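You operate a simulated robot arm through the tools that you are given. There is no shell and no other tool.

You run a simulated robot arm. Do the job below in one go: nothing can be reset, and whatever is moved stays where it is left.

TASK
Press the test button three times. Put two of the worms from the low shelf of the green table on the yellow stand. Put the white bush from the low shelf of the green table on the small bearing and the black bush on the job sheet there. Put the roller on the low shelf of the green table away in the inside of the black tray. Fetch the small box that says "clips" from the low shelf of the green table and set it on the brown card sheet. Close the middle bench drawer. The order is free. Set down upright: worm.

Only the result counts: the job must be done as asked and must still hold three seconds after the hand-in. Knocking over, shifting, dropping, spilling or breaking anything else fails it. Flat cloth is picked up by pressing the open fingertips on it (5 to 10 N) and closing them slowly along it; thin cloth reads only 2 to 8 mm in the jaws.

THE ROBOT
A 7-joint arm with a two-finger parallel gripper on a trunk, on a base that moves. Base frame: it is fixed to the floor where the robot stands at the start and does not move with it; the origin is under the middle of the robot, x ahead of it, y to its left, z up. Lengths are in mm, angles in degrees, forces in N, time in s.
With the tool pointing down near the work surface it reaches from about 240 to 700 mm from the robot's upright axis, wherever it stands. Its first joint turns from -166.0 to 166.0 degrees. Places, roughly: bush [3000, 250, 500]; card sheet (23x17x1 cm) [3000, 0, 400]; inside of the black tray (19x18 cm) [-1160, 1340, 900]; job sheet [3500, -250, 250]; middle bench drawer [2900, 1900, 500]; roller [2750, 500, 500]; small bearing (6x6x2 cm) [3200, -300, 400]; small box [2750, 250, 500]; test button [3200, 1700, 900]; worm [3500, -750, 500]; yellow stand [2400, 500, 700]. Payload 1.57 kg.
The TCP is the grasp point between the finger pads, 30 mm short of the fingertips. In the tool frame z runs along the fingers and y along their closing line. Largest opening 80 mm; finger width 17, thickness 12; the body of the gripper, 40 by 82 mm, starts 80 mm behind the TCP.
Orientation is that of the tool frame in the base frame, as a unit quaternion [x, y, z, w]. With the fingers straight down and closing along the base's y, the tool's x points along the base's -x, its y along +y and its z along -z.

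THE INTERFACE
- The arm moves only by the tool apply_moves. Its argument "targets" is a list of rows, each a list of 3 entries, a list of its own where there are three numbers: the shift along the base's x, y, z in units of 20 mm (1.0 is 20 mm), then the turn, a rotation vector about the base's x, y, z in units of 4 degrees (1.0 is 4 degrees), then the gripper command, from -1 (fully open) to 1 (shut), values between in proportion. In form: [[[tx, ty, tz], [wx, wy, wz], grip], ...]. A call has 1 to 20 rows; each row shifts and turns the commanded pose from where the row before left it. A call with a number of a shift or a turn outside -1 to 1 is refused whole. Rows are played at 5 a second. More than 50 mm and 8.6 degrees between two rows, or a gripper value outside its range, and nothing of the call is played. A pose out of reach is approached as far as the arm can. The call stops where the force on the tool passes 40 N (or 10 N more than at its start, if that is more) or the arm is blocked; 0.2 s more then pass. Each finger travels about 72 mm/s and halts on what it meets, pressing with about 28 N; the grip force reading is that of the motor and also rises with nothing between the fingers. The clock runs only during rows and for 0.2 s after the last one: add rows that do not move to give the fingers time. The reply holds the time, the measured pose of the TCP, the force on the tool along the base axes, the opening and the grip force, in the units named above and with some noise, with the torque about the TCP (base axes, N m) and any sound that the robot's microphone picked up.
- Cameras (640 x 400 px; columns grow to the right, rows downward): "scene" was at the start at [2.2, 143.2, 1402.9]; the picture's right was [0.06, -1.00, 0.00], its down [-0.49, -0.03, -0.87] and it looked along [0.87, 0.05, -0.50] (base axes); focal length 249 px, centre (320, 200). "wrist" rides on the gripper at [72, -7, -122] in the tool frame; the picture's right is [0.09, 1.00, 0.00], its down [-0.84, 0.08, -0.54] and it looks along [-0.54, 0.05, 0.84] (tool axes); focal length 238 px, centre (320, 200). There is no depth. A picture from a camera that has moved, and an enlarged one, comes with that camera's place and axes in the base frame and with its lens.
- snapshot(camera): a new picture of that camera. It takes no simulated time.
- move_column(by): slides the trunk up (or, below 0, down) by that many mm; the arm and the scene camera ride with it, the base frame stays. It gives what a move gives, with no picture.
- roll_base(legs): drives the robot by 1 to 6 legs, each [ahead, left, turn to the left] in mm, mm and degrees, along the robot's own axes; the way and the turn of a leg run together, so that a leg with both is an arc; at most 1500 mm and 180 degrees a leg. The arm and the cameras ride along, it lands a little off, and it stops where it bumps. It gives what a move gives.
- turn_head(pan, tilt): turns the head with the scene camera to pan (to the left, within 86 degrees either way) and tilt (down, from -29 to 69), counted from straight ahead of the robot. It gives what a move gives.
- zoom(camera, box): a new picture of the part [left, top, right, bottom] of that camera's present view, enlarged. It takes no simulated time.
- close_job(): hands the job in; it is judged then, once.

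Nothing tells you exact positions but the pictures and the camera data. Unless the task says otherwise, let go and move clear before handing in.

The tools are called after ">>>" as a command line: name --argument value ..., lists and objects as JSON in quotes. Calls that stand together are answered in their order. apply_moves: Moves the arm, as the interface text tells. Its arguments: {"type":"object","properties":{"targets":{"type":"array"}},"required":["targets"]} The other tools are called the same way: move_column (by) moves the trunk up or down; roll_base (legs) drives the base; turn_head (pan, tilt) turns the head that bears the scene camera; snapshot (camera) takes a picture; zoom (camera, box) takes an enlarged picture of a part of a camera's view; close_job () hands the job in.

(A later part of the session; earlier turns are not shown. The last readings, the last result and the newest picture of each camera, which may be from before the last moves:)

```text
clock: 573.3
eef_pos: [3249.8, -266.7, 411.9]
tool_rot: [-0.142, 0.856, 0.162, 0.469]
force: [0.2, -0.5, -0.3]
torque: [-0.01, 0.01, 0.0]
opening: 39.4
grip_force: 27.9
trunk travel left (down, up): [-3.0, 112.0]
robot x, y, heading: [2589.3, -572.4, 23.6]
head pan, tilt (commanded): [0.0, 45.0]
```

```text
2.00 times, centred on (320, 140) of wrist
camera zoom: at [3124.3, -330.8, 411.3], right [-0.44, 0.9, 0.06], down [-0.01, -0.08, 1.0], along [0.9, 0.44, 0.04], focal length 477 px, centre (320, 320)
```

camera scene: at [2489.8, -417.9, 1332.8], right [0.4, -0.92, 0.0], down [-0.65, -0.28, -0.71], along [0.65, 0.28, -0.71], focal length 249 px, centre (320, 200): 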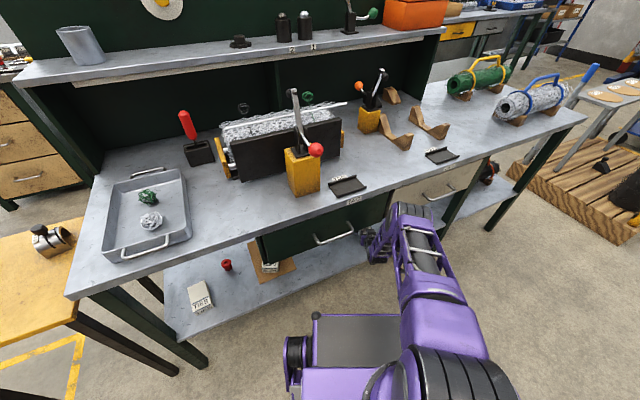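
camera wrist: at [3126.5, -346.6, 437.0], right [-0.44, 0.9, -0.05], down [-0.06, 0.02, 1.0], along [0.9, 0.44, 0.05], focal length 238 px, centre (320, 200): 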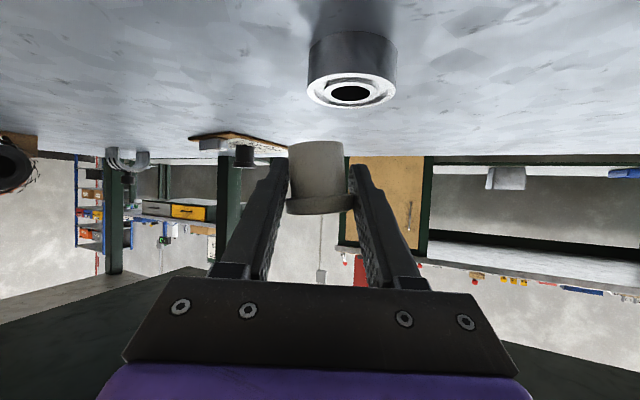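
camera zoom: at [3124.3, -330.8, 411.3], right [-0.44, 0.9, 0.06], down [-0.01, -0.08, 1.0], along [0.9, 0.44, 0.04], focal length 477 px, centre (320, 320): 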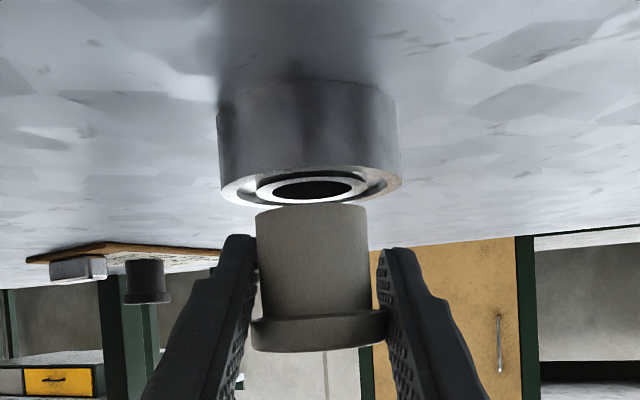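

Centred now. Lowering the last 5 mm.

>>> apply_moves --targets '[[[0, 0, -0.12], [0, 0, 0], 1], [[0, 0, -0.1], [0, 0, 0], 1], [[0, 0, 0], [0, 0, 0], 1]]'

>>> apply_moves --targets '[[[0, 0, -0.1], [0, 0, 0], 1], [[0, 0, 0], [0, 0, 0], 1]]'

>>> zoom --camera "wrist" --box '[220, 40, 420, 240]'

```text
clock: 574.1
eef_pos: [3250.8, -267.1, 407.2]
tool_rot: [-0.142, 0.856, 0.162, 0.47]
force: [0.5, 0.4, 0.3]
torque: [0.0, 0.0, 0.02]
opening: 39.8
grip_force: 28.4
trunk travel left (down, up): [-3.0, 112.0]
robot x, y, heading: [2593.8, -576.3, 23.6]
head pan, tilt (commanded): [0.0, 45.0]
```

```text
clock: 574.7
eef_pos: [3251.1, -266.1, 405.8]
tool_rot: [-0.142, 0.855, 0.162, 0.472]
force: [-0.3, -0.3, 2.8]
torque: [0.09, -0.02, 0.01]
opening: 39.5
grip_force: 28.2
trunk travel left (down, up): [-3.0, 112.0]
robot x, y, heading: [2588.2, -576.1, 23.7]
head pan, tilt (commanded): [0.0, 45.0]
```

```text
2.00 times, centred on (320, 140) of wrist
camera zoom: at [3124.8, -330.4, 405.5], right [-0.44, 0.89, 0.06], down [-0.01, -0.08, 1.0], along [0.9, 0.44, 0.04], focal length 477 px, centre (320, 320)
```

zoom: 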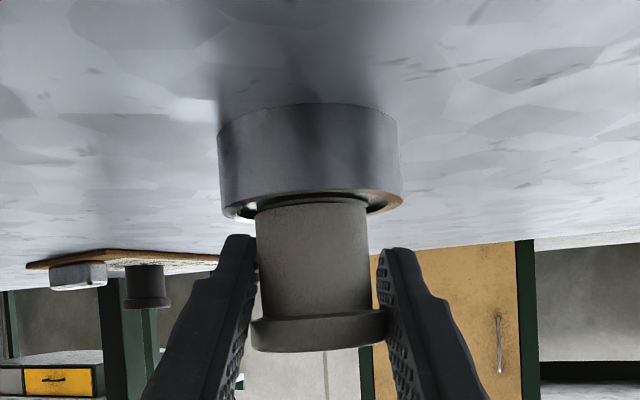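

The bush now covers the bore, in light contact. Releasing.

>>> apply_moves --targets '[[[0, 0, 0], [0, 0, 0], 0.1], [[0, 0, 0], [0, 0, 0], -0.1], [[0, 0, 0], [0, 0, 0], -0.4], [[0, 0, 0], [0, 0, 0], -0.7], [[0, 0, 0], [0, 0, 0], -1], [[0, 0, 0], [0, 0, 0], -1]]'

>>> zoom --camera "wrist" --box '[220, 40, 420, 240]'

```text
clock: 576.1
eef_pos: [3251.7, -267.6, 405.6]
tool_rot: [-0.142, 0.856, 0.161, 0.471]
force: [-0.1, 0.4, 0.6]
torque: [-0.02, 0.0, -0.02]
opening: 80.1
grip_force: 0.0
trunk travel left (down, up): [-3.0, 112.0]
robot x, y, heading: [2593.7, -573.8, 23.6]
head pan, tilt (commanded): [0.0, 45.0]
```

```text
2.00 times, centred on (320, 140) of wrist
camera zoom: at [3124.2, -330.7, 404.9], right [-0.44, 0.9, 0.06], down [-0.01, -0.08, 1.0], along [0.9, 0.44, 0.04], focal length 477 px, centre (320, 320)
```

zoom: 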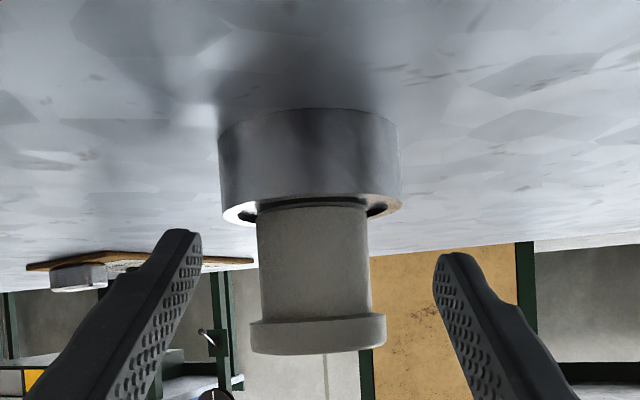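

White bush stands centred on the bearing. Backing straight out.

>>> roll_base --legs '[[-140, -11, 0]]'

>>> snapshot --camera "wrist"

>>> snapshot --camera "scene"

```text
clock: 577.4
eef_pos: [3125.9, -332.5, 404.8]
tool_rot: [-0.142, 0.856, 0.161, 0.47]
force: [0.1, 0.4, -0.5]
torque: [-0.02, 0.04, 0.0]
opening: 80.0
grip_force: 0.1
trunk travel left (down, up): [-3.0, 112.0]
robot x, y, heading: [2466.7, -641.8, 23.5]
head pan, tilt (commanded): [0.0, 45.0]
```

```text
taken
camera wrist: at [3000.3, -396.7, 404.8], right [-0.44, 0.89, 0.06], down [-0.01, -0.08, 1.0], along [0.9, 0.44, 0.04], focal length 238 px, centre (320, 200)
```

wrist: 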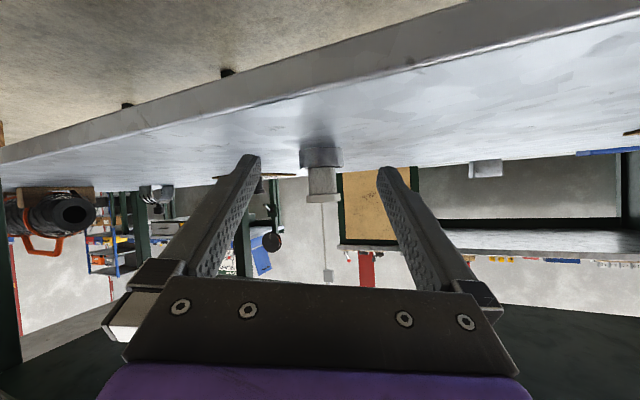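

```text
taken
camera scene: at [2405.9, -520.1, 1332.8], right [0.4, -0.92, 0.0], down [-0.65, -0.28, -0.71], along [0.65, 0.28, -0.71], focal length 249 px, centre (320, 200)
```

scene: 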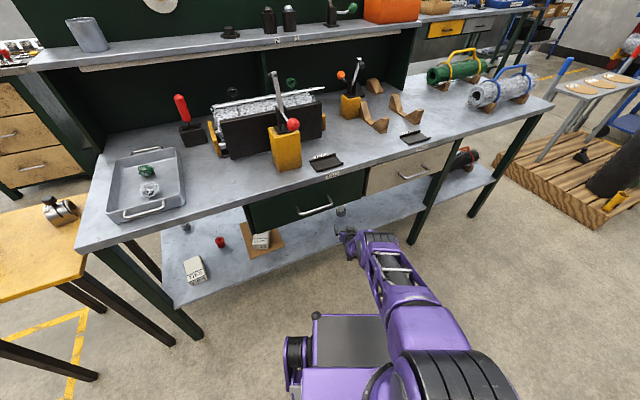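

White bush is on the bearing. Last object: the roller. Retracting and raising the hand, and taking out the small roll angle.

>>> apply_moves --targets '[[[-0.62, -0.7, 0.1], [0, 0, 0], -1], [[-0.62, -0.7, 0.1], [0, 0, 0], -1], [[-0.62, -0.7, 0.1], [0, 0, 0], -1], [[-0.62, -0.7, 0.1], [0, 0, 0], -1], [[-0.62, -0.7, 0.1], [0, 0, 0], -1], [[-0.62, -0.7, 0.1], [0, 0, 0], -1], [[-0.62, -0.7, 0.1], [0, 0, 0], -1], [[-0.62, -0.7, 0.1], [0, 0, 0], -1], [[0, 0, 1], [-0.79, -0.38, 0], -1], [[0, 0, 1], [0, 0, 0], -1], [[0, 0, 1], [0, 0, 0], -1], [[0, 0, 1], [0, 0, 0], -1], [[0, 0, 1], [0, 0, 0], -1], [[0, 0, 1], [0, 0, 0], -1], [[0, 0, 1], [0, 0, 0], -1], [[0, 0, 1], [0, 0, 0], -1], [[0, 0, 1], [0, 0, 0], -1], [[0, 0, 1], [0, 0, 0], -1], [[0, 0, 1], [0, 0, 0], -1], [[0, 0, 1], [0, 0, 0], -1]]'

>>> apply_moves --targets '[[[0, 0, 1], [0, 0, 0], -1], [[0, 0, 1], [0, 0, 0], -1], [[0, 0, 1], [0, 0, 0], -1], [[0, 0, 1], [0, 0, 0], -1], [[0, 0, 1], [0, 0, 0], -1], [[0, 0, 1], [0, 0, 0], -1], [[0, 0, 1], [0, 0, 0], -1], [[0, 0, 1], [0, 0, 0], -1], [[0, 0, 1], [0, 0, 0], -1], [[0, 0, 1], [0, 0, 0], -1], [[0, 0, 1], [0, 0, 0], -1], [[0, 0, 1], [0, 0, 0], -1], [[0, 0, 1], [0, 0, 0], -1], [[0, 0, 1], [0, 0, 0], -1], [[0, 0, 1], [0, 0, 0], -1]]'

>>> snapshot --camera "scene"

```text
clock: 581.6
eef_pos: [3026.3, -446.6, 662.0]
tool_rot: [-0.157, 0.854, 0.136, 0.478]
force: [0.1, -0.2, 0.1]
torque: [-0.01, 0.01, 0.03]
opening: 80.3
grip_force: 0.0
trunk travel left (down, up): [-3.0, 112.0]
robot x, y, heading: [2466.9, -642.9, 23.4]
head pan, tilt (commanded): [0.0, 45.0]
```

```text
clock: 584.8
eef_pos: [3027.2, -443.6, 961.2]
tool_rot: [-0.157, 0.854, 0.136, 0.477]
force: [0.4, 0.3, -0.7]
torque: [0.02, 0.02, -0.03]
opening: 79.8
grip_force: 0.2
trunk travel left (down, up): [-3.0, 112.0]
robot x, y, heading: [2470.6, -643.5, 23.6]
head pan, tilt (commanded): [0.0, 45.0]
```

```text
taken
camera scene: at [2405.9, -520.1, 1332.8], right [0.4, -0.92, 0.0], down [-0.65, -0.28, -0.71], along [0.65, 0.28, -0.71], focal length 249 px, centre (320, 200)
```

scene: 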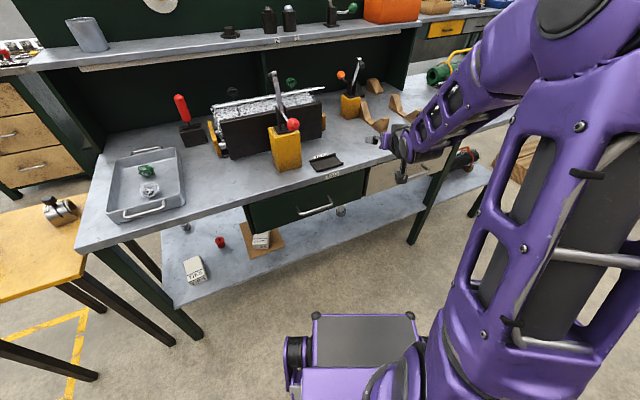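

Driving back around to the rear aisle for the roller.

>>> roll_base --legs '[[0, 0, 25.3], [0, 410, 0], [285, 0, 0]]'

>>> snapshot --camera "scene"

```text
clock: 592.2
eef_pos: [2769.7, 259.3, 961.6]
tool_rot: [-0.338, 0.799, 0.236, 0.437]
force: [-0.8, -0.8, -0.5]
torque: [-0.02, -0.01, -0.02]
opening: 79.7
grip_force: 0.1
trunk travel left (down, up): [-3.0, 112.0]
robot x, y, heading: [2347.9, -158.8, 48.5]
head pan, tilt (commanded): [0.0, 45.0]
```

```text
taken
camera scene: at [2238.4, -73.0, 1332.8], right [0.75, -0.66, 0.0], down [-0.47, -0.53, -0.71], along [0.47, 0.53, -0.71], focal length 249 px, centre (320, 200)
```

scene: 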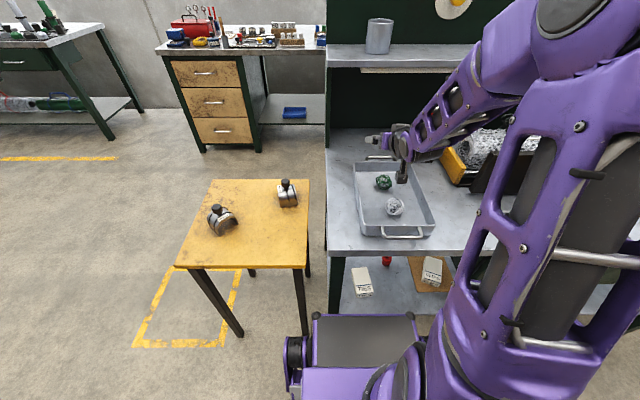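

>>> roll_base --legs '[[0, 1050, 0], [1100, 0, 0], [0, 0, 180]]'

>>> snapshot --camera "scene"

```text
clock: 615.3
eef_pos: [1860.1, 945.9, 962.0]
tool_rot: [0.804, 0.327, -0.44, 0.23]
force: [1.0, 0.9, 0.3]
torque: [0.04, 0.01, 0.03]
opening: 80.1
grip_force: 0.1
trunk travel left (down, up): [-3.0, 112.0]
robot x, y, heading: [2296.8, 1350.0, -132.9]
head pan, tilt (commanded): [0.0, 45.0]
```

```text
taken
camera scene: at [2404.4, 1258.5, 1332.8], right [-0.73, 0.68, 0.0], down [0.48, 0.52, -0.71], along [-0.48, -0.52, -0.71], focal length 249 px, centre (320, 200)
```

scene: 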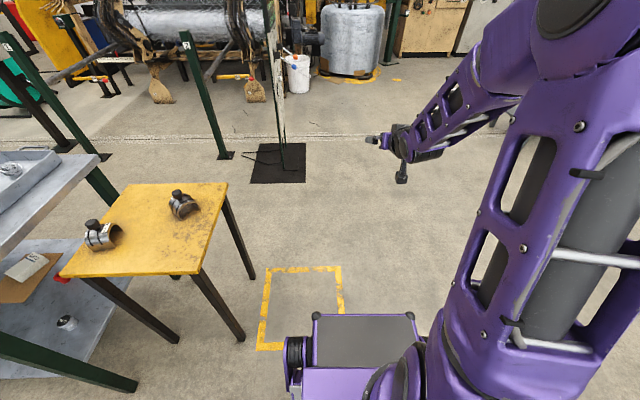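

>>> apply_moves --targets '[[[0.65, 0.7, 0], [0, 0, 0], -1], [[0.65, 0.7, 0], [0, 0, 0], -1], [[0.65, 0.7, 0], [0, 0, 0], -1]]'

>>> roll_base --legs '[[0, 0, 1.7], [-435, 0, 0]]'

>>> roll_base --legs '[[0, 650, 0], [0, 650, 0]]'

>>> snapshot --camera "scene"

```text
clock: 616.1
eef_pos: [1897.8, 988.6, 961.9]
tool_rot: [0.804, 0.326, -0.441, 0.229]
force: [-1.0, -0.4, -0.3]
torque: [-0.03, 0.0, -0.04]
opening: 79.9
grip_force: 0.1
trunk travel left (down, up): [-3.0, 112.0]
robot x, y, heading: [2297.9, 1351.4, -133.1]
head pan, tilt (commanded): [0.0, 45.0]
```

```text
clock: 619.1
eef_pos: [2196.6, 1301.9, 961.4]
tool_rot: [0.799, 0.339, -0.437, 0.236]
force: [-0.3, -0.4, 0.6]
torque: [-0.02, -0.02, 0.03]
opening: 79.9
grip_force: 0.0
trunk travel left (down, up): [-3.0, 112.0]
robot x, y, heading: [2582.7, 1675.9, -131.0]
head pan, tilt (commanded): [0.0, 45.0]
```

```text
clock: 632.0
eef_pos: [3165.6, 451.4, 962.0]
tool_rot: [0.799, 0.338, -0.437, 0.236]
force: [-0.2, 1.2, -0.5]
torque: [-0.01, -0.03, 0.0]
opening: 80.2
grip_force: 0.1
trunk travel left (down, up): [-3.0, 112.0]
robot x, y, heading: [3548.4, 825.2, -131.3]
head pan, tilt (commanded): [0.0, 45.0]
```

```text
taken
camera scene: at [3664.5, 735.5, 1332.8], right [-0.75, 0.66, 0.0], down [0.47, 0.53, -0.71], along [-0.47, -0.53, -0.71], focal length 249 px, centre (320, 200)
```

scene: 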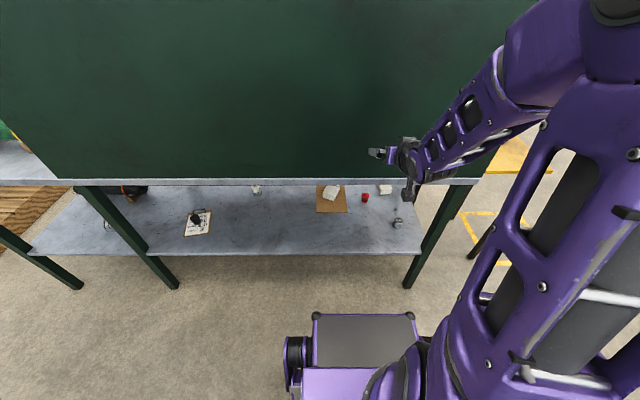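

White bush on the bearing is visible from here too. Locating the roller.

>>> zoom --camera "scene" --box '[350, 180, 470, 260]'

>>> zoom --camera "scene" --box '[220, 170, 340, 240]'

```text
5.00 times, centred on (410, 220) of scene
camera zoom: at [3664.5, 735.5, 1332.8], right [-0.75, 0.66, 0.0], down [0.47, 0.53, -0.71], along [-0.47, -0.53, -0.71], focal length 1244 px, centre (-130, 100)
```

zoom: 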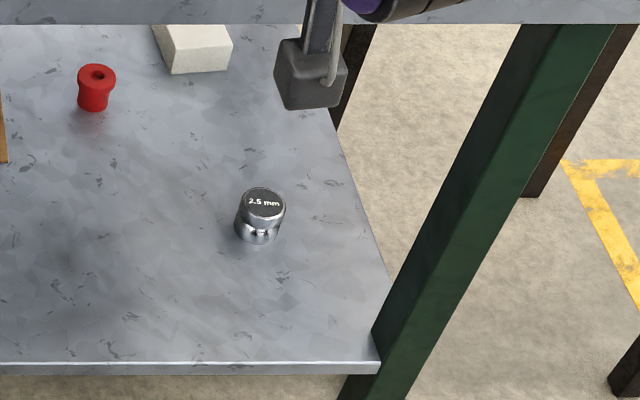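

```text
5.33 times, centred on (280, 205) of scene
camera zoom: at [3664.5, 735.5, 1332.8], right [-0.75, 0.66, 0.0], down [0.47, 0.53, -0.71], along [-0.47, -0.53, -0.71], focal length 1326 px, centre (533, 173)
```

zoom: 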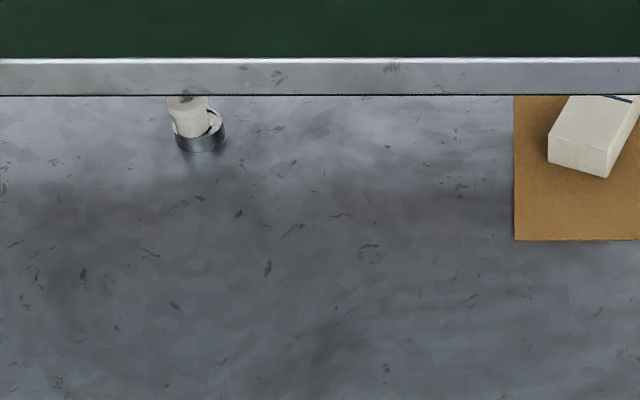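

Roller at about (2852,399), top z≈395. Lowering the hand here behind the shelf, then turning the base 28° right so the elbow clears the rear leg.

>>> apply_moves --targets '[[[0, 0, -1], [0, 0, 0], -1], [[0, 0, -1], [0, 0, 0], -1], [[0, 0, -1], [0, 0, 0], -1], [[0, 0, -1], [0, 0, 0], -1], [[0, 0, -1], [0, 0, 0], -1], [[0, 0, -1], [0, 0, 0], -1], [[0, 0, -1], [0, 0, 0], -1], [[0, 0, -1], [0, 0, 0], -1], [[0, 0, -1], [0, 0, 0], -1], [[0, 0, -1], [0, 0, 0], -1], [[0, 0, -1], [0, 0, 0], -1], [[0, 0, -1], [0, 0, 0], -1], [[0, 0, -1], [0, 0, 0], -1], [[0, 0, -1], [0, 0, 0], -1], [[0, 0, -1], [0, 0, 0], -1], [[0, 0, -1], [0, 0, 0], -1], [[0, 0, -1], [0, 0, 0], -1], [[0, 0, -1], [0, 0, 0], -1], [[0, 0, -1], [0, 0, 0], -1], [[0, 0, -1], [0, 0, 0], -1]]'

>>> apply_moves --targets '[[[0, 0, -1], [0, 0, 0], -1], [[0, 0, -1], [0, 0, 0], -1], [[0, 0, -1], [0, 0, 0], -1], [[0, 0, -1], [0, 0, 0], -1], [[0, 0, -1], [0, 0, 0], -1]]'

>>> roll_base --legs '[[0, 0, -27.9]]'

>>> snapshot --camera "scene"

>>> snapshot --camera "wrist"

```text
clock: 636.2
eef_pos: [3165.3, 451.7, 561.8]
tool_rot: [0.799, 0.339, -0.437, 0.236]
force: [0.5, 0.1, 0.4]
torque: [-0.04, 0.0, -0.04]
opening: 79.9
grip_force: 0.1
trunk travel left (down, up): [-3.0, 112.0]
robot x, y, heading: [3553.2, 823.0, -131.3]
head pan, tilt (commanded): [0.0, 45.0]
```

```text
clock: 637.4
eef_pos: [3167.1, 451.6, 461.6]
tool_rot: [0.799, 0.339, -0.437, 0.236]
force: [-0.9, 1.0, -0.2]
torque: [-0.03, 0.01, -0.04]
opening: 79.9
grip_force: 0.0
trunk travel left (down, up): [-3.0, 112.0]
robot x, y, heading: [3550.4, 824.1, -131.1]
head pan, tilt (commanded): [0.0, 45.0]
```

```text
clock: 639.2
eef_pos: [3037.1, 676.3, 462.7]
tool_rot: [0.857, 0.136, -0.481, 0.124]
force: [-0.1, 0.1, -0.2]
torque: [0.0, -0.01, -0.03]
opening: 79.6
grip_force: 0.1
trunk travel left (down, up): [-3.0, 112.0]
robot x, y, heading: [3551.2, 820.6, -159.2]
head pan, tilt (commanded): [0.0, 45.0]
```

```text
taken
camera scene: at [3611.4, 693.7, 1332.8], right [-0.35, 0.94, 0.0], down [0.66, 0.25, -0.71], along [-0.66, -0.25, -0.71], focal length 249 px, centre (320, 200)
```

scene: 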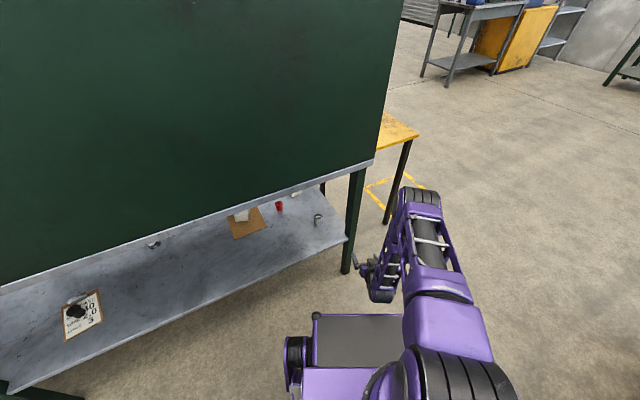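

```text
taken
camera wrist: at [3168.9, 729.6, 460.6], right [0.4, -0.92, 0.0], down [0.04, 0.02, 1.0], along [-0.92, -0.4, 0.04], focal length 238 px, centre (320, 200)
```

wrist: 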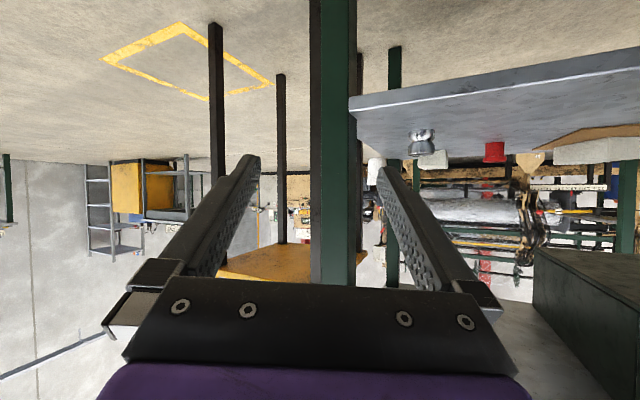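

The leg is visible to the left of the roller in hand's view. Rolling so the hand comes in on the roller's side.

>>> roll_base --legs '[[60, 185, 0]]'

>>> snapshot --camera "wrist"

>>> snapshot --camera "scene"

```text
clock: 641.6
eef_pos: [3045.5, 481.0, 459.9]
tool_rot: [0.857, 0.136, -0.481, 0.124]
force: [-0.4, 0.4, 0.0]
torque: [-0.01, 0.0, 0.04]
opening: 79.9
grip_force: 0.0
trunk travel left (down, up): [-3.0, 112.0]
robot x, y, heading: [3561.8, 629.0, -159.4]
head pan, tilt (commanded): [0.0, 45.0]
```

```text
taken
camera wrist: at [3178.4, 536.3, 460.6], right [0.4, -0.92, 0.0], down [0.04, 0.02, 1.0], along [-0.92, -0.4, 0.04], focal length 238 px, centre (320, 200)
```

wrist: 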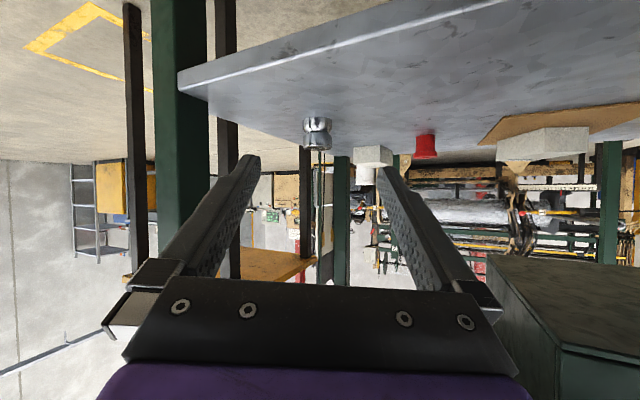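

```text
taken
camera scene: at [3620.8, 500.4, 1332.8], right [-0.35, 0.94, 0.0], down [0.66, 0.25, -0.71], along [-0.66, -0.25, -0.71], focal length 249 px, centre (320, 200)
```

scene: 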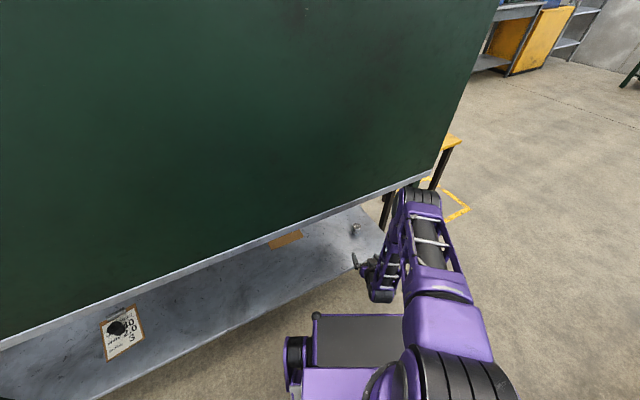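

Roller is straight ahead at about (2857,401). Extending the arm first so the elbow drops below the tabletop level.

>>> apply_moves --targets '[[[-0.907, -0.34, 0], [0, 0, 0], -1], [[-0.907, -0.34, 0], [0, 0, 0], -1], [[-0.907, -0.34, 0], [0, 0, 0], -1], [[-0.907, -0.34, 0], [0, 0, 0], -1], [[-0.907, -0.34, 0], [0, 0, 0], -1], [[-0.907, -0.34, 0], [0, 0, 0], -1], [[-0.907, -0.34, 0], [0, 0, 0], -1]]'

>>> snapshot --camera "wrist"

>>> zoom --camera "scene" --box '[300, 160, 500, 290]'

```text
clock: 643.2
eef_pos: [2920.8, 434.1, 460.1]
tool_rot: [0.857, 0.134, -0.481, 0.123]
force: [-0.2, 0.4, 0.2]
torque: [0.03, -0.02, 0.04]
opening: 79.9
grip_force: 0.0
trunk travel left (down, up): [-3.0, 112.0]
robot x, y, heading: [3567.0, 628.4, -159.3]
head pan, tilt (commanded): [0.0, 45.0]
```

```text
taken
camera wrist: at [3051.8, 489.3, 460.3], right [0.4, -0.92, 0.0], down [0.04, 0.02, 1.0], along [-0.92, -0.4, 0.04], focal length 238 px, centre (320, 200)
```

wrist: 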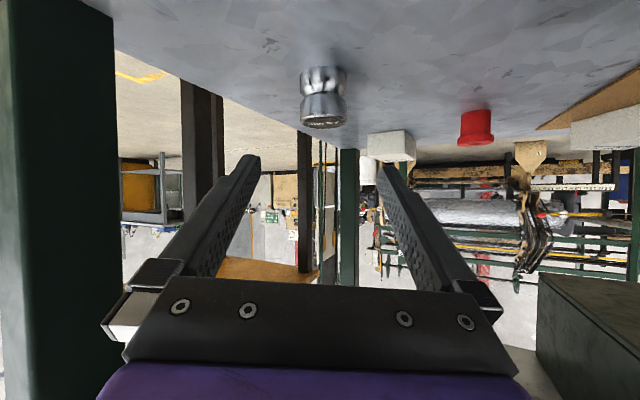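

```text
3.08 times, centred on (400, 225) of scene
camera zoom: at [3620.9, 500.4, 1332.8], right [-0.35, 0.94, 0.0], down [0.66, 0.25, -0.71], along [-0.66, -0.25, -0.71], focal length 765 px, centre (74, 123)
```

zoom: 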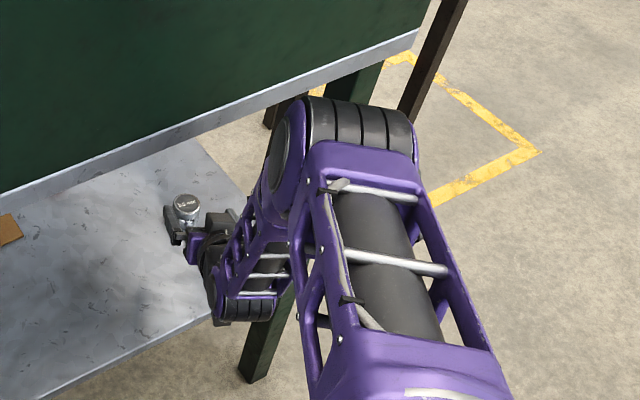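

Clear of the rear leg. Rolling 40 mm ahead, then lowering toward the roller.

>>> roll_base --legs '[[40, 0, 0]]'

>>> apply_moves --targets '[[[-0.3, -0.2, -0.9], [0, 0, 0], -1], [[-0.3, -0.2, -0.9], [0, 0, 0], -1]]'

>>> snapshot --camera "wrist"

>>> zoom --camera "scene" --box '[300, 160, 500, 290]'

```text
clock: 644.1
eef_pos: [2883.0, 420.8, 461.5]
tool_rot: [0.857, 0.136, -0.481, 0.124]
force: [-0.5, 0.0, -0.5]
torque: [-0.02, 0.01, -0.01]
opening: 79.9
grip_force: 0.0
trunk travel left (down, up): [-3.0, 112.0]
robot x, y, heading: [3524.7, 615.6, -159.2]
head pan, tilt (commanded): [0.0, 45.0]
```

```text
clock: 644.7
eef_pos: [2870.8, 412.2, 424.6]
tool_rot: [0.857, 0.136, -0.481, 0.124]
force: [0.7, 0.1, -0.6]
torque: [0.01, -0.02, 0.04]
opening: 79.8
grip_force: 0.0
trunk travel left (down, up): [-3.0, 112.0]
robot x, y, heading: [3526.6, 615.3, -159.6]
head pan, tilt (commanded): [0.0, 45.0]
```

```text
taken
camera wrist: at [3002.9, 467.3, 424.3], right [0.4, -0.92, 0.0], down [0.04, 0.02, 1.0], along [-0.92, -0.4, 0.04], focal length 238 px, centre (320, 200)
```

wrist: 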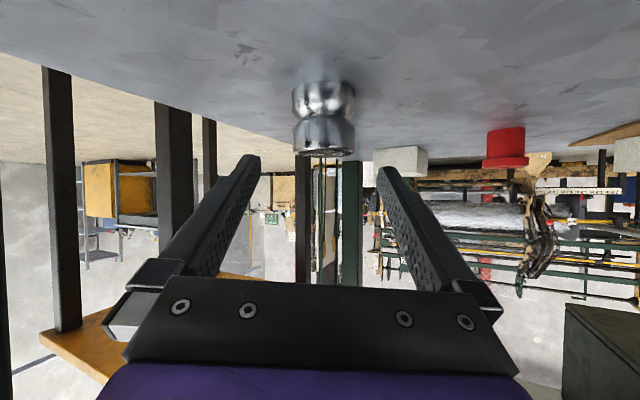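

```text
3.08 times, centred on (400, 225) of scene
camera zoom: at [3583.8, 486.4, 1332.9], right [-0.35, 0.94, 0.0], down [0.66, 0.25, -0.71], along [-0.66, -0.25, -0.71], focal length 765 px, centre (74, 123)
```

zoom: 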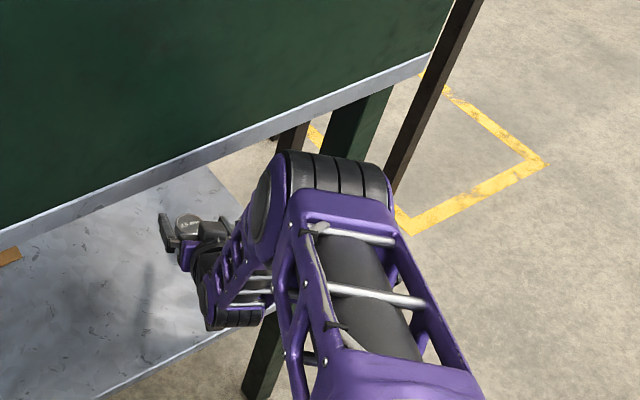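

Roller is about 18 mm ahead of the grasp point. Lowering around it.

>>> apply_moves --targets '[[[-0.21, -0.157, -0.7], [0, 0, 0], -1], [[-0.21, -0.157, -0.7], [0, 0, 0], -1], [[-0.21, -0.157, -0.65], [0, 0, 0], -1]]'

>>> snapshot --camera "wrist"

>>> zoom --camera "scene" --box '[300, 160, 500, 290]'

```text
clock: 645.5
eef_pos: [2858.4, 403.4, 385.6]
tool_rot: [0.856, 0.135, -0.483, 0.124]
force: [16.2, 7.3, 17.9]
torque: [0.78, 0.2, -0.78]
opening: 79.3
grip_force: 0.1
trunk travel left (down, up): [-3.0, 112.0]
robot x, y, heading: [3527.9, 615.4, -159.4]
head pan, tilt (commanded): [0.0, 45.0]
```

```text
taken
camera wrist: at [2990.5, 458.7, 384.8], right [0.4, -0.92, 0.0], down [0.04, 0.02, 1.0], along [-0.92, -0.4, 0.04], focal length 238 px, centre (320, 200)
```

wrist: 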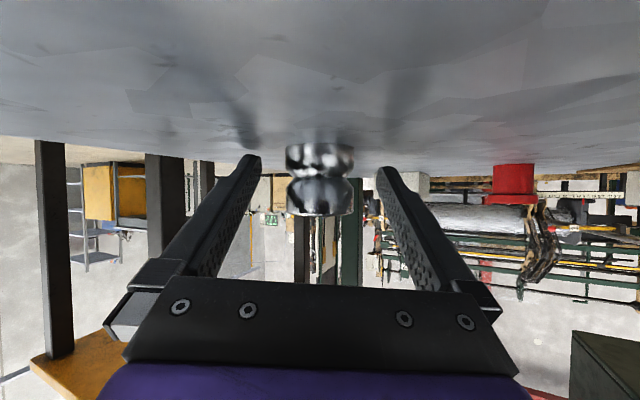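

```text
3.08 times, centred on (400, 225) of scene
camera zoom: at [3585.6, 486.9, 1333.4], right [-0.35, 0.94, 0.0], down [0.66, 0.25, -0.71], along [-0.66, -0.25, -0.71], focal length 765 px, centre (74, 123)
```

zoom: 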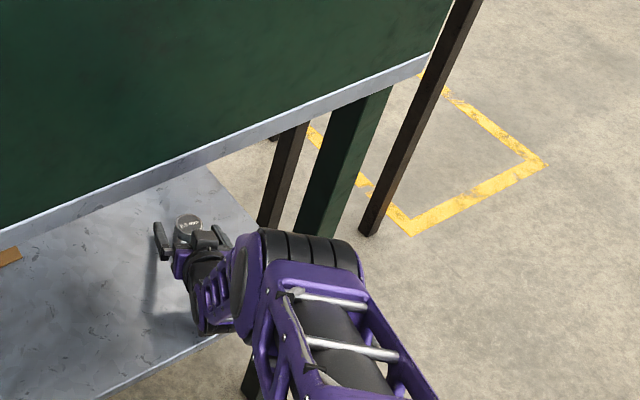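

There's an unexpected contact force. Checking closely before going on.

>>> zoom --camera "wrist" --box '[220, 100, 420, 240]'

>>> zoom --camera "scene" --box '[330, 210, 400, 280]'

```text
2.86 times, centred on (320, 170) of wrist
camera zoom: at [2990.5, 458.7, 384.8], right [0.4, -0.92, 0.0], down [0.04, 0.02, 1.0], along [-0.92, -0.4, 0.04], focal length 681 px, centre (320, 286)
```

zoom: 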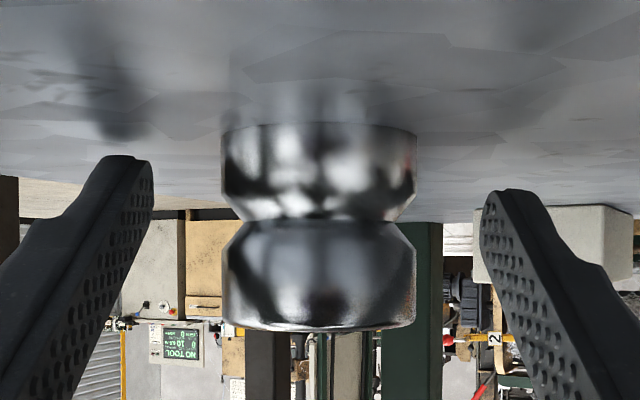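

```text
5.71 times, centred on (365, 245) of scene
camera zoom: at [3585.6, 486.9, 1333.4], right [-0.35, 0.94, 0.0], down [0.66, 0.25, -0.71], along [-0.66, -0.25, -0.71], focal length 1421 px, centre (63, -57)
```

zoom: 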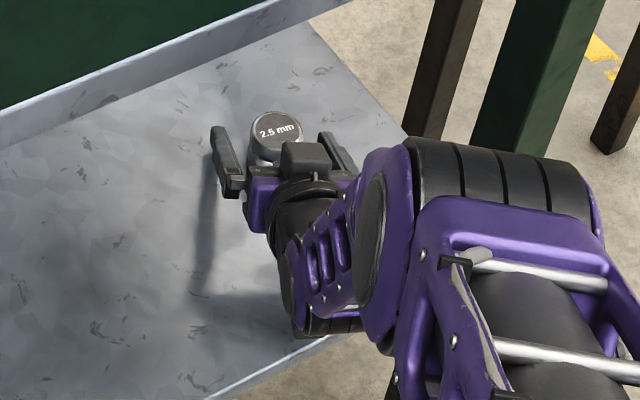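

The left fingertip is touching the shelf. Raising a few mm and re-checking the force.

>>> apply_moves --targets '[[[0, 0, 0.3], [0, 0, 0], -1], [[0, 0, 0], [0, 0, 0], -1]]'

>>> zoom --camera "wrist" --box '[220, 100, 420, 240]'

```text
clock: 646.1
eef_pos: [2858.2, 402.4, 390.4]
tool_rot: [0.857, 0.135, -0.481, 0.124]
force: [-0.2, -0.4, 0.1]
torque: [0.0, 0.01, 0.04]
opening: 80.1
grip_force: 0.1
trunk travel left (down, up): [-3.0, 112.0]
robot x, y, heading: [3525.8, 615.5, -159.5]
head pan, tilt (commanded): [0.0, 45.0]
```

```text
2.86 times, centred on (320, 170) of wrist
camera zoom: at [2990.2, 457.8, 389.1], right [0.4, -0.92, 0.0], down [0.04, 0.02, 1.0], along [-0.92, -0.4, 0.04], focal length 681 px, centre (320, 286)
```

zoom: 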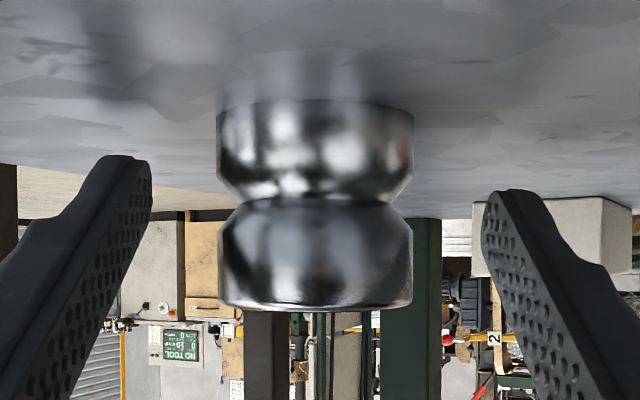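

Contact gone and the roller is well centred. Closing on it.

>>> apply_moves --targets '[[[0, 0, 0], [0, 0, 0], 0.1], [[0, 0, 0], [0, 0, 0], 1], [[0, 0, 0], [0, 0, 0], 1], [[0, 0, 0], [0, 0, 0], 1], [[0, 0, 0], [0, 0, 0], 1]]'

>>> apply_moves --targets '[[[0, 0, 0.4], [0, 0, 0], 1], [[0, 0, 0.8], [0, 0, 0], 1], [[0, 0, 1], [0, 0, 0], 1]]'

>>> snapshot --camera "wrist"

```text
clock: 647.3
eef_pos: [2857.4, 403.8, 391.2]
tool_rot: [0.857, 0.135, -0.482, 0.123]
force: [-0.2, 1.5, 2.0]
torque: [0.17, 0.08, -0.01]
opening: 42.9
grip_force: 27.9
trunk travel left (down, up): [-3.0, 112.0]
robot x, y, heading: [3523.8, 617.2, -159.2]
head pan, tilt (commanded): [0.0, 45.0]
```

```text
clock: 648.1
eef_pos: [2859.0, 402.9, 435.4]
tool_rot: [0.858, 0.135, -0.479, 0.123]
force: [0.4, -1.1, -3.4]
torque: [0.02, 0.0, 0.0]
opening: 41.7
grip_force: 27.8
trunk travel left (down, up): [-3.0, 112.0]
robot x, y, heading: [3526.0, 618.9, -159.4]
head pan, tilt (commanded): [0.0, 45.0]
```

```text
taken
camera wrist: at [2990.5, 457.8, 433.2], right [0.4, -0.92, 0.0], down [0.04, 0.02, 1.0], along [-0.92, -0.4, 0.04], focal length 238 px, centre (320, 200)
```

wrist: 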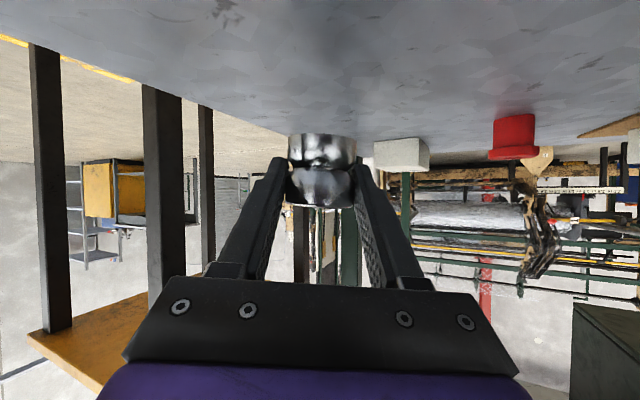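

Roller gripped and lifted. Backing out and retracting.

>>> roll_base --legs '[[-90, 0, 0]]'

>>> apply_moves --targets '[[[0.9, 0.34, 0.2], [0, 0, 0], 1], [[0.9, 0.34, 0.2], [0, 0, 0], 1], [[0.9, 0.34, 0.2], [0, 0, 0], 1], [[0.9, 0.34, 0.2], [0, 0, 0], 1], [[0.9, 0.34, 0.2], [0, 0, 0], 1], [[0.9, 0.34, 0.2], [0, 0, 0], 1], [[0.9, 0.34, 0.2], [0, 0, 0], 1], [[0.9, 0.34, 0.2], [0, 0, 0], 1]]'

>>> roll_base --legs '[[0, 0, 28.2], [-90, 0, 0]]'

>>> snapshot --camera "scene"

>>> snapshot --camera "wrist"

```text
clock: 649.2
eef_pos: [2940.8, 434.5, 434.6]
tool_rot: [0.857, 0.135, -0.481, 0.123]
force: [-0.2, 0.1, -3.6]
torque: [-0.02, 0.0, -0.02]
opening: 41.8
grip_force: 27.7
trunk travel left (down, up): [-3.0, 112.0]
robot x, y, heading: [3606.0, 649.1, -158.9]
head pan, tilt (commanded): [0.0, 45.0]
```

```text
clock: 651.0
eef_pos: [3084.4, 488.8, 466.4]
tool_rot: [0.857, 0.136, -0.481, 0.124]
force: [-0.1, -0.2, -2.8]
torque: [0.01, -0.05, 0.0]
opening: 41.7
grip_force: 27.8
trunk travel left (down, up): [-3.0, 112.0]
robot x, y, heading: [3605.7, 646.5, -159.0]
head pan, tilt (commanded): [0.0, 45.0]
```

```text
clock: 653.6
eef_pos: [3280.5, 328.5, 466.2]
tool_rot: [0.799, 0.339, -0.437, 0.236]
force: [0.3, 0.3, -3.8]
torque: [-0.01, -0.05, 0.01]
opening: 41.6
grip_force: 28.0
trunk travel left (down, up): [-3.0, 112.0]
robot x, y, heading: [3663.9, 717.1, -131.1]
head pan, tilt (commanded): [0.0, 45.0]
```

```text
taken
camera scene: at [3778.5, 626.6, 1332.8], right [-0.75, 0.66, 0.0], down [0.47, 0.53, -0.71], along [-0.47, -0.53, -0.71], focal length 249 px, centre (320, 200)
```

scene: 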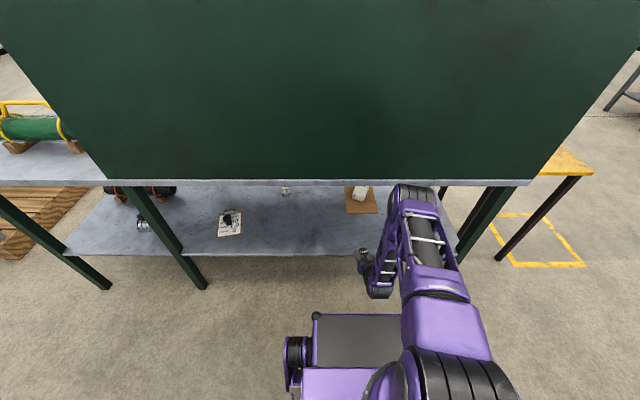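

```text
taken
camera wrist: at [3369.6, 437.9, 465.3], right [0.78, -0.62, 0.0], down [0.02, 0.03, 1.0], along [-0.62, -0.78, 0.04], focal length 238 px, centre (320, 200)
```

wrist: 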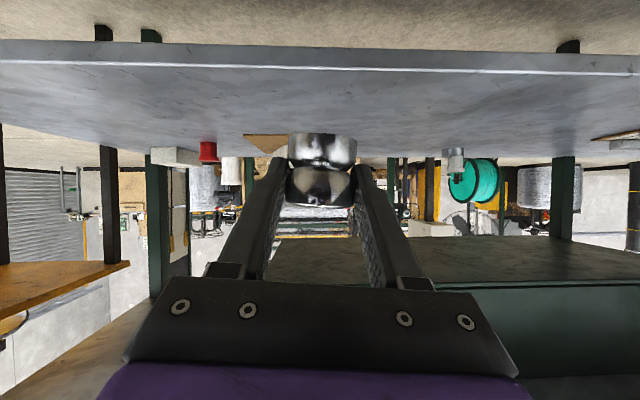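

Raising the roller and heading for the black tray.

>>> apply_moves --targets '[[[0.1, 0.1, 1], [0, 0, 0], 1], [[0.1, 0.1, 1], [0, 0, 0], 1], [[0, 0, 1], [0, 0, 0], 1], [[0, 0, 1], [0, 0, 0], 1], [[0, 0, 1], [0, 0, 0], 1], [[0, 0, 1], [0, 0, 0], 1], [[0, 0, 1], [0, 0, 0], 1], [[0, 0, 1], [0, 0, 0], 1], [[0, 0, 1], [0, 0, 0], 1], [[0, 0, 1], [0, 0, 0], 1], [[0, 0, 1], [0, 0, 0], 1], [[0, 0, 1], [0, 0, 0], 1], [[0, 0, 1], [0, 0, 0], 1], [[0, 0, 1], [0, 0, 0], 1], [[0, 0, 1], [0, 0, 0], 1], [[0, 0, 1], [0, 0, 0], 1], [[0, 0, 1], [0, 0, 0], 1], [[0, 0, 1], [0, 0, 0], 1], [[0, 0, 1], [0, 0, 0], 1], [[0, 0, 1], [0, 0, 0], 1]]'

>>> apply_moves --targets '[[[0, 0, 1], [0, 0, 0], 1], [[0, 0, 1], [0, 0, 0], 1], [[0, 0, 1], [0, 0, 0], 1], [[0, 0, 1], [0, 0, 0], 1], [[0, 0, 1], [0, 0, 0], 1]]'

>>> roll_base --legs '[[0, -740, 0], [0, -740, 0]]'

>>> snapshot --camera "scene"

```text
clock: 657.8
eef_pos: [3283.9, 333.8, 865.2]
tool_rot: [0.799, 0.34, -0.436, 0.236]
force: [-0.5, 0.3, -2.9]
torque: [-0.01, -0.03, -0.03]
opening: 41.6
grip_force: 28.7
trunk travel left (down, up): [-3.0, 112.0]
robot x, y, heading: [3668.2, 714.2, -130.9]
head pan, tilt (commanded): [0.0, 45.0]
```

```text
clock: 659.0
eef_pos: [3283.4, 332.0, 966.3]
tool_rot: [0.799, 0.339, -0.436, 0.236]
force: [0.1, 0.0, -3.5]
torque: [0.02, -0.05, 0.03]
opening: 41.5
grip_force: 27.8
trunk travel left (down, up): [-3.0, 112.0]
robot x, y, heading: [3666.2, 713.4, -131.2]
head pan, tilt (commanded): [0.0, 45.0]
```

```text
clock: 673.8
eef_pos: [2153.9, 1309.6, 965.0]
tool_rot: [0.798, 0.342, -0.435, 0.238]
force: [-0.4, 1.2, -3.4]
torque: [0.03, -0.04, 0.02]
opening: 41.9
grip_force: 27.4
trunk travel left (down, up): [-3.0, 112.0]
robot x, y, heading: [2535.8, 1694.6, -130.8]
head pan, tilt (commanded): [0.0, 45.0]
```

```text
taken
camera scene: at [2647.9, 1605.7, 1332.8], right [-0.76, 0.66, 0.0], down [0.46, 0.53, -0.71], along [-0.46, -0.53, -0.71], focal length 249 px, centre (320, 200)
```

scene: 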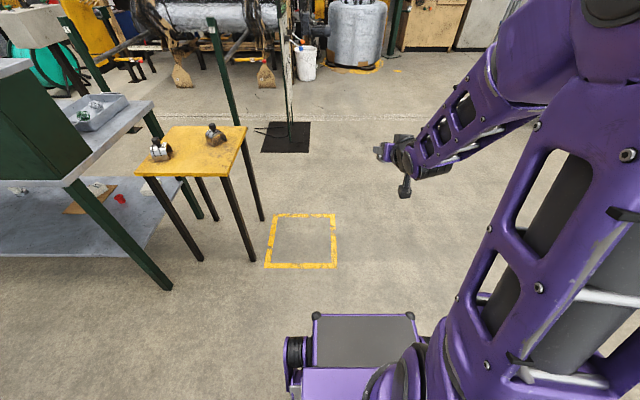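

Now heading to the black tray region; first turning to look toward -x.

>>> roll_base --legs '[[500, 0, 0], [0, 0, -49.2]]'

>>> turn_head --pan 0 --tilt 25

>>> snapshot --camera "scene"

```text
clock: 679.0
eef_pos: [1666.1, 1355.8, 965.5]
tool_rot: [0.868, -0.025, -0.495, 0.033]
force: [0.6, 0.3, -3.9]
torque: [0.01, -0.04, 0.04]
opening: 41.7
grip_force: 27.5
trunk travel left (down, up): [-3.0, 112.0]
robot x, y, heading: [2204.1, 1316.7, 179.6]
head pan, tilt (commanded): [0.0, 45.0]
```

```text
clock: 679.8
eef_pos: [1666.4, 1355.2, 964.9]
tool_rot: [0.868, -0.025, -0.495, 0.033]
force: [-0.6, 0.7, -3.2]
torque: [-0.02, -0.03, -0.01]
opening: 41.7
grip_force: 27.5
trunk travel left (down, up): [-3.0, 112.0]
robot x, y, heading: [2208.8, 1314.8, 179.4]
head pan, tilt (commanded): [0.0, 25.0]
```

```text
taken
camera scene: at [2202.8, 1172.7, 1363.3], right [0.01, 1.0, 0.0], down [0.42, 0.0, -0.91], along [-0.91, 0.01, -0.42], focal length 249 px, centre (320, 200)
```

scene: 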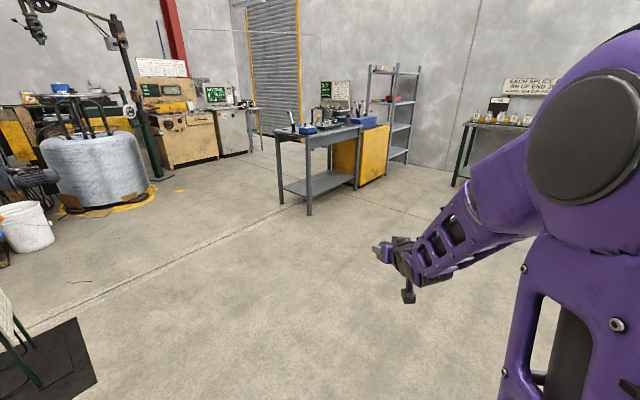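

A gray work table is ahead; zooming to find the black tray.

>>> zoom --camera "scene" --box '[250, 60, 430, 220]'

>>> zoom --camera "scene" --box '[430, 70, 560, 200]'

```text
2.50 times, centred on (340, 140) of scene
camera zoom: at [2202.8, 1172.7, 1363.3], right [0.01, 1.0, 0.0], down [0.42, 0.0, -0.91], along [-0.91, 0.01, -0.42], focal length 622 px, centre (270, 350)
```

zoom: 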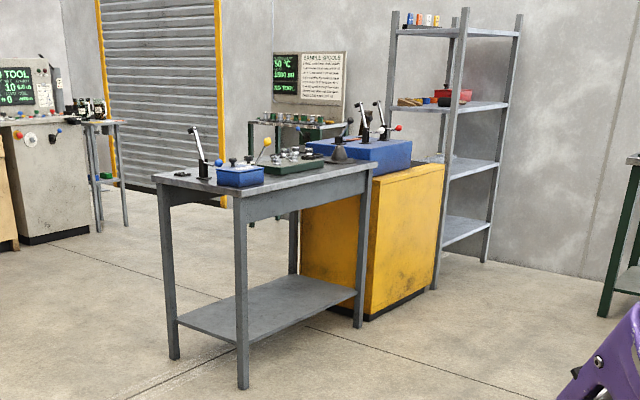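

```text
3.08 times, centred on (495, 135) of scene
camera zoom: at [2202.8, 1172.7, 1363.3], right [0.01, 1.0, 0.0], down [0.42, 0.0, -0.91], along [-0.91, 0.01, -0.42], focal length 765 px, centre (-218, 400)
```

zoom: 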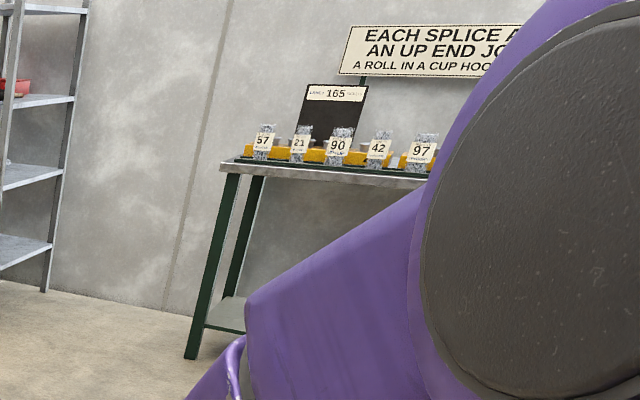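

The gray table matches the tray's rough place. Driving closer to see its top.

>>> roll_base --legs '[[1100, -170, 0], [1000, -170, 0], [0, 0, 25]]'

>>> turn_head --pan 0 --tilt 30

>>> snapshot --camera "scene"

```text
clock: 691.7
eef_pos: [-400.4, 1503.6, 965.2]
tool_rot: [0.853, 0.159, -0.477, 0.137]
force: [-0.1, -0.6, -3.4]
torque: [0.04, -0.01, 0.0]
opening: 41.8
grip_force: 28.1
trunk travel left (down, up): [-3.0, 112.0]
robot x, y, heading: [110.6, 1689.2, -156.2]
head pan, tilt (commanded): [0.0, 25.0]
```

```text
clock: 692.4
eef_pos: [-399.2, 1502.8, 965.4]
tool_rot: [0.854, 0.159, -0.477, 0.137]
force: [1.2, -0.9, -3.3]
torque: [0.06, 0.0, -0.03]
opening: 41.6
grip_force: 28.2
trunk travel left (down, up): [-3.0, 112.0]
robot x, y, heading: [106.4, 1692.5, -156.2]
head pan, tilt (commanded): [0.0, 30.0]
```

```text
taken
camera scene: at [165.4, 1557.7, 1355.5], right [-0.4, 0.91, 0.0], down [0.46, 0.2, -0.87], along [-0.79, -0.35, -0.5], focal length 249 px, centre (320, 200)
```

scene: 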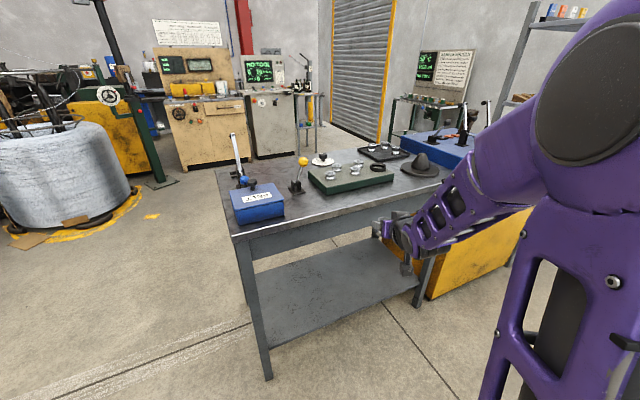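

>>> zoom --camera "scene" --box '[290, 120, 450, 210]'

```text
4.00 times, centred on (370, 165) of scene
camera zoom: at [165.4, 1557.7, 1355.5], right [-0.4, 0.91, 0.0], down [0.46, 0.2, -0.87], along [-0.79, -0.35, -0.5], focal length 995 px, centre (120, 340)
```

zoom: 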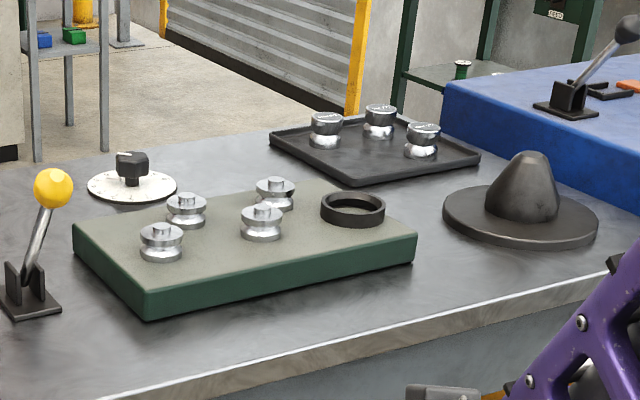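

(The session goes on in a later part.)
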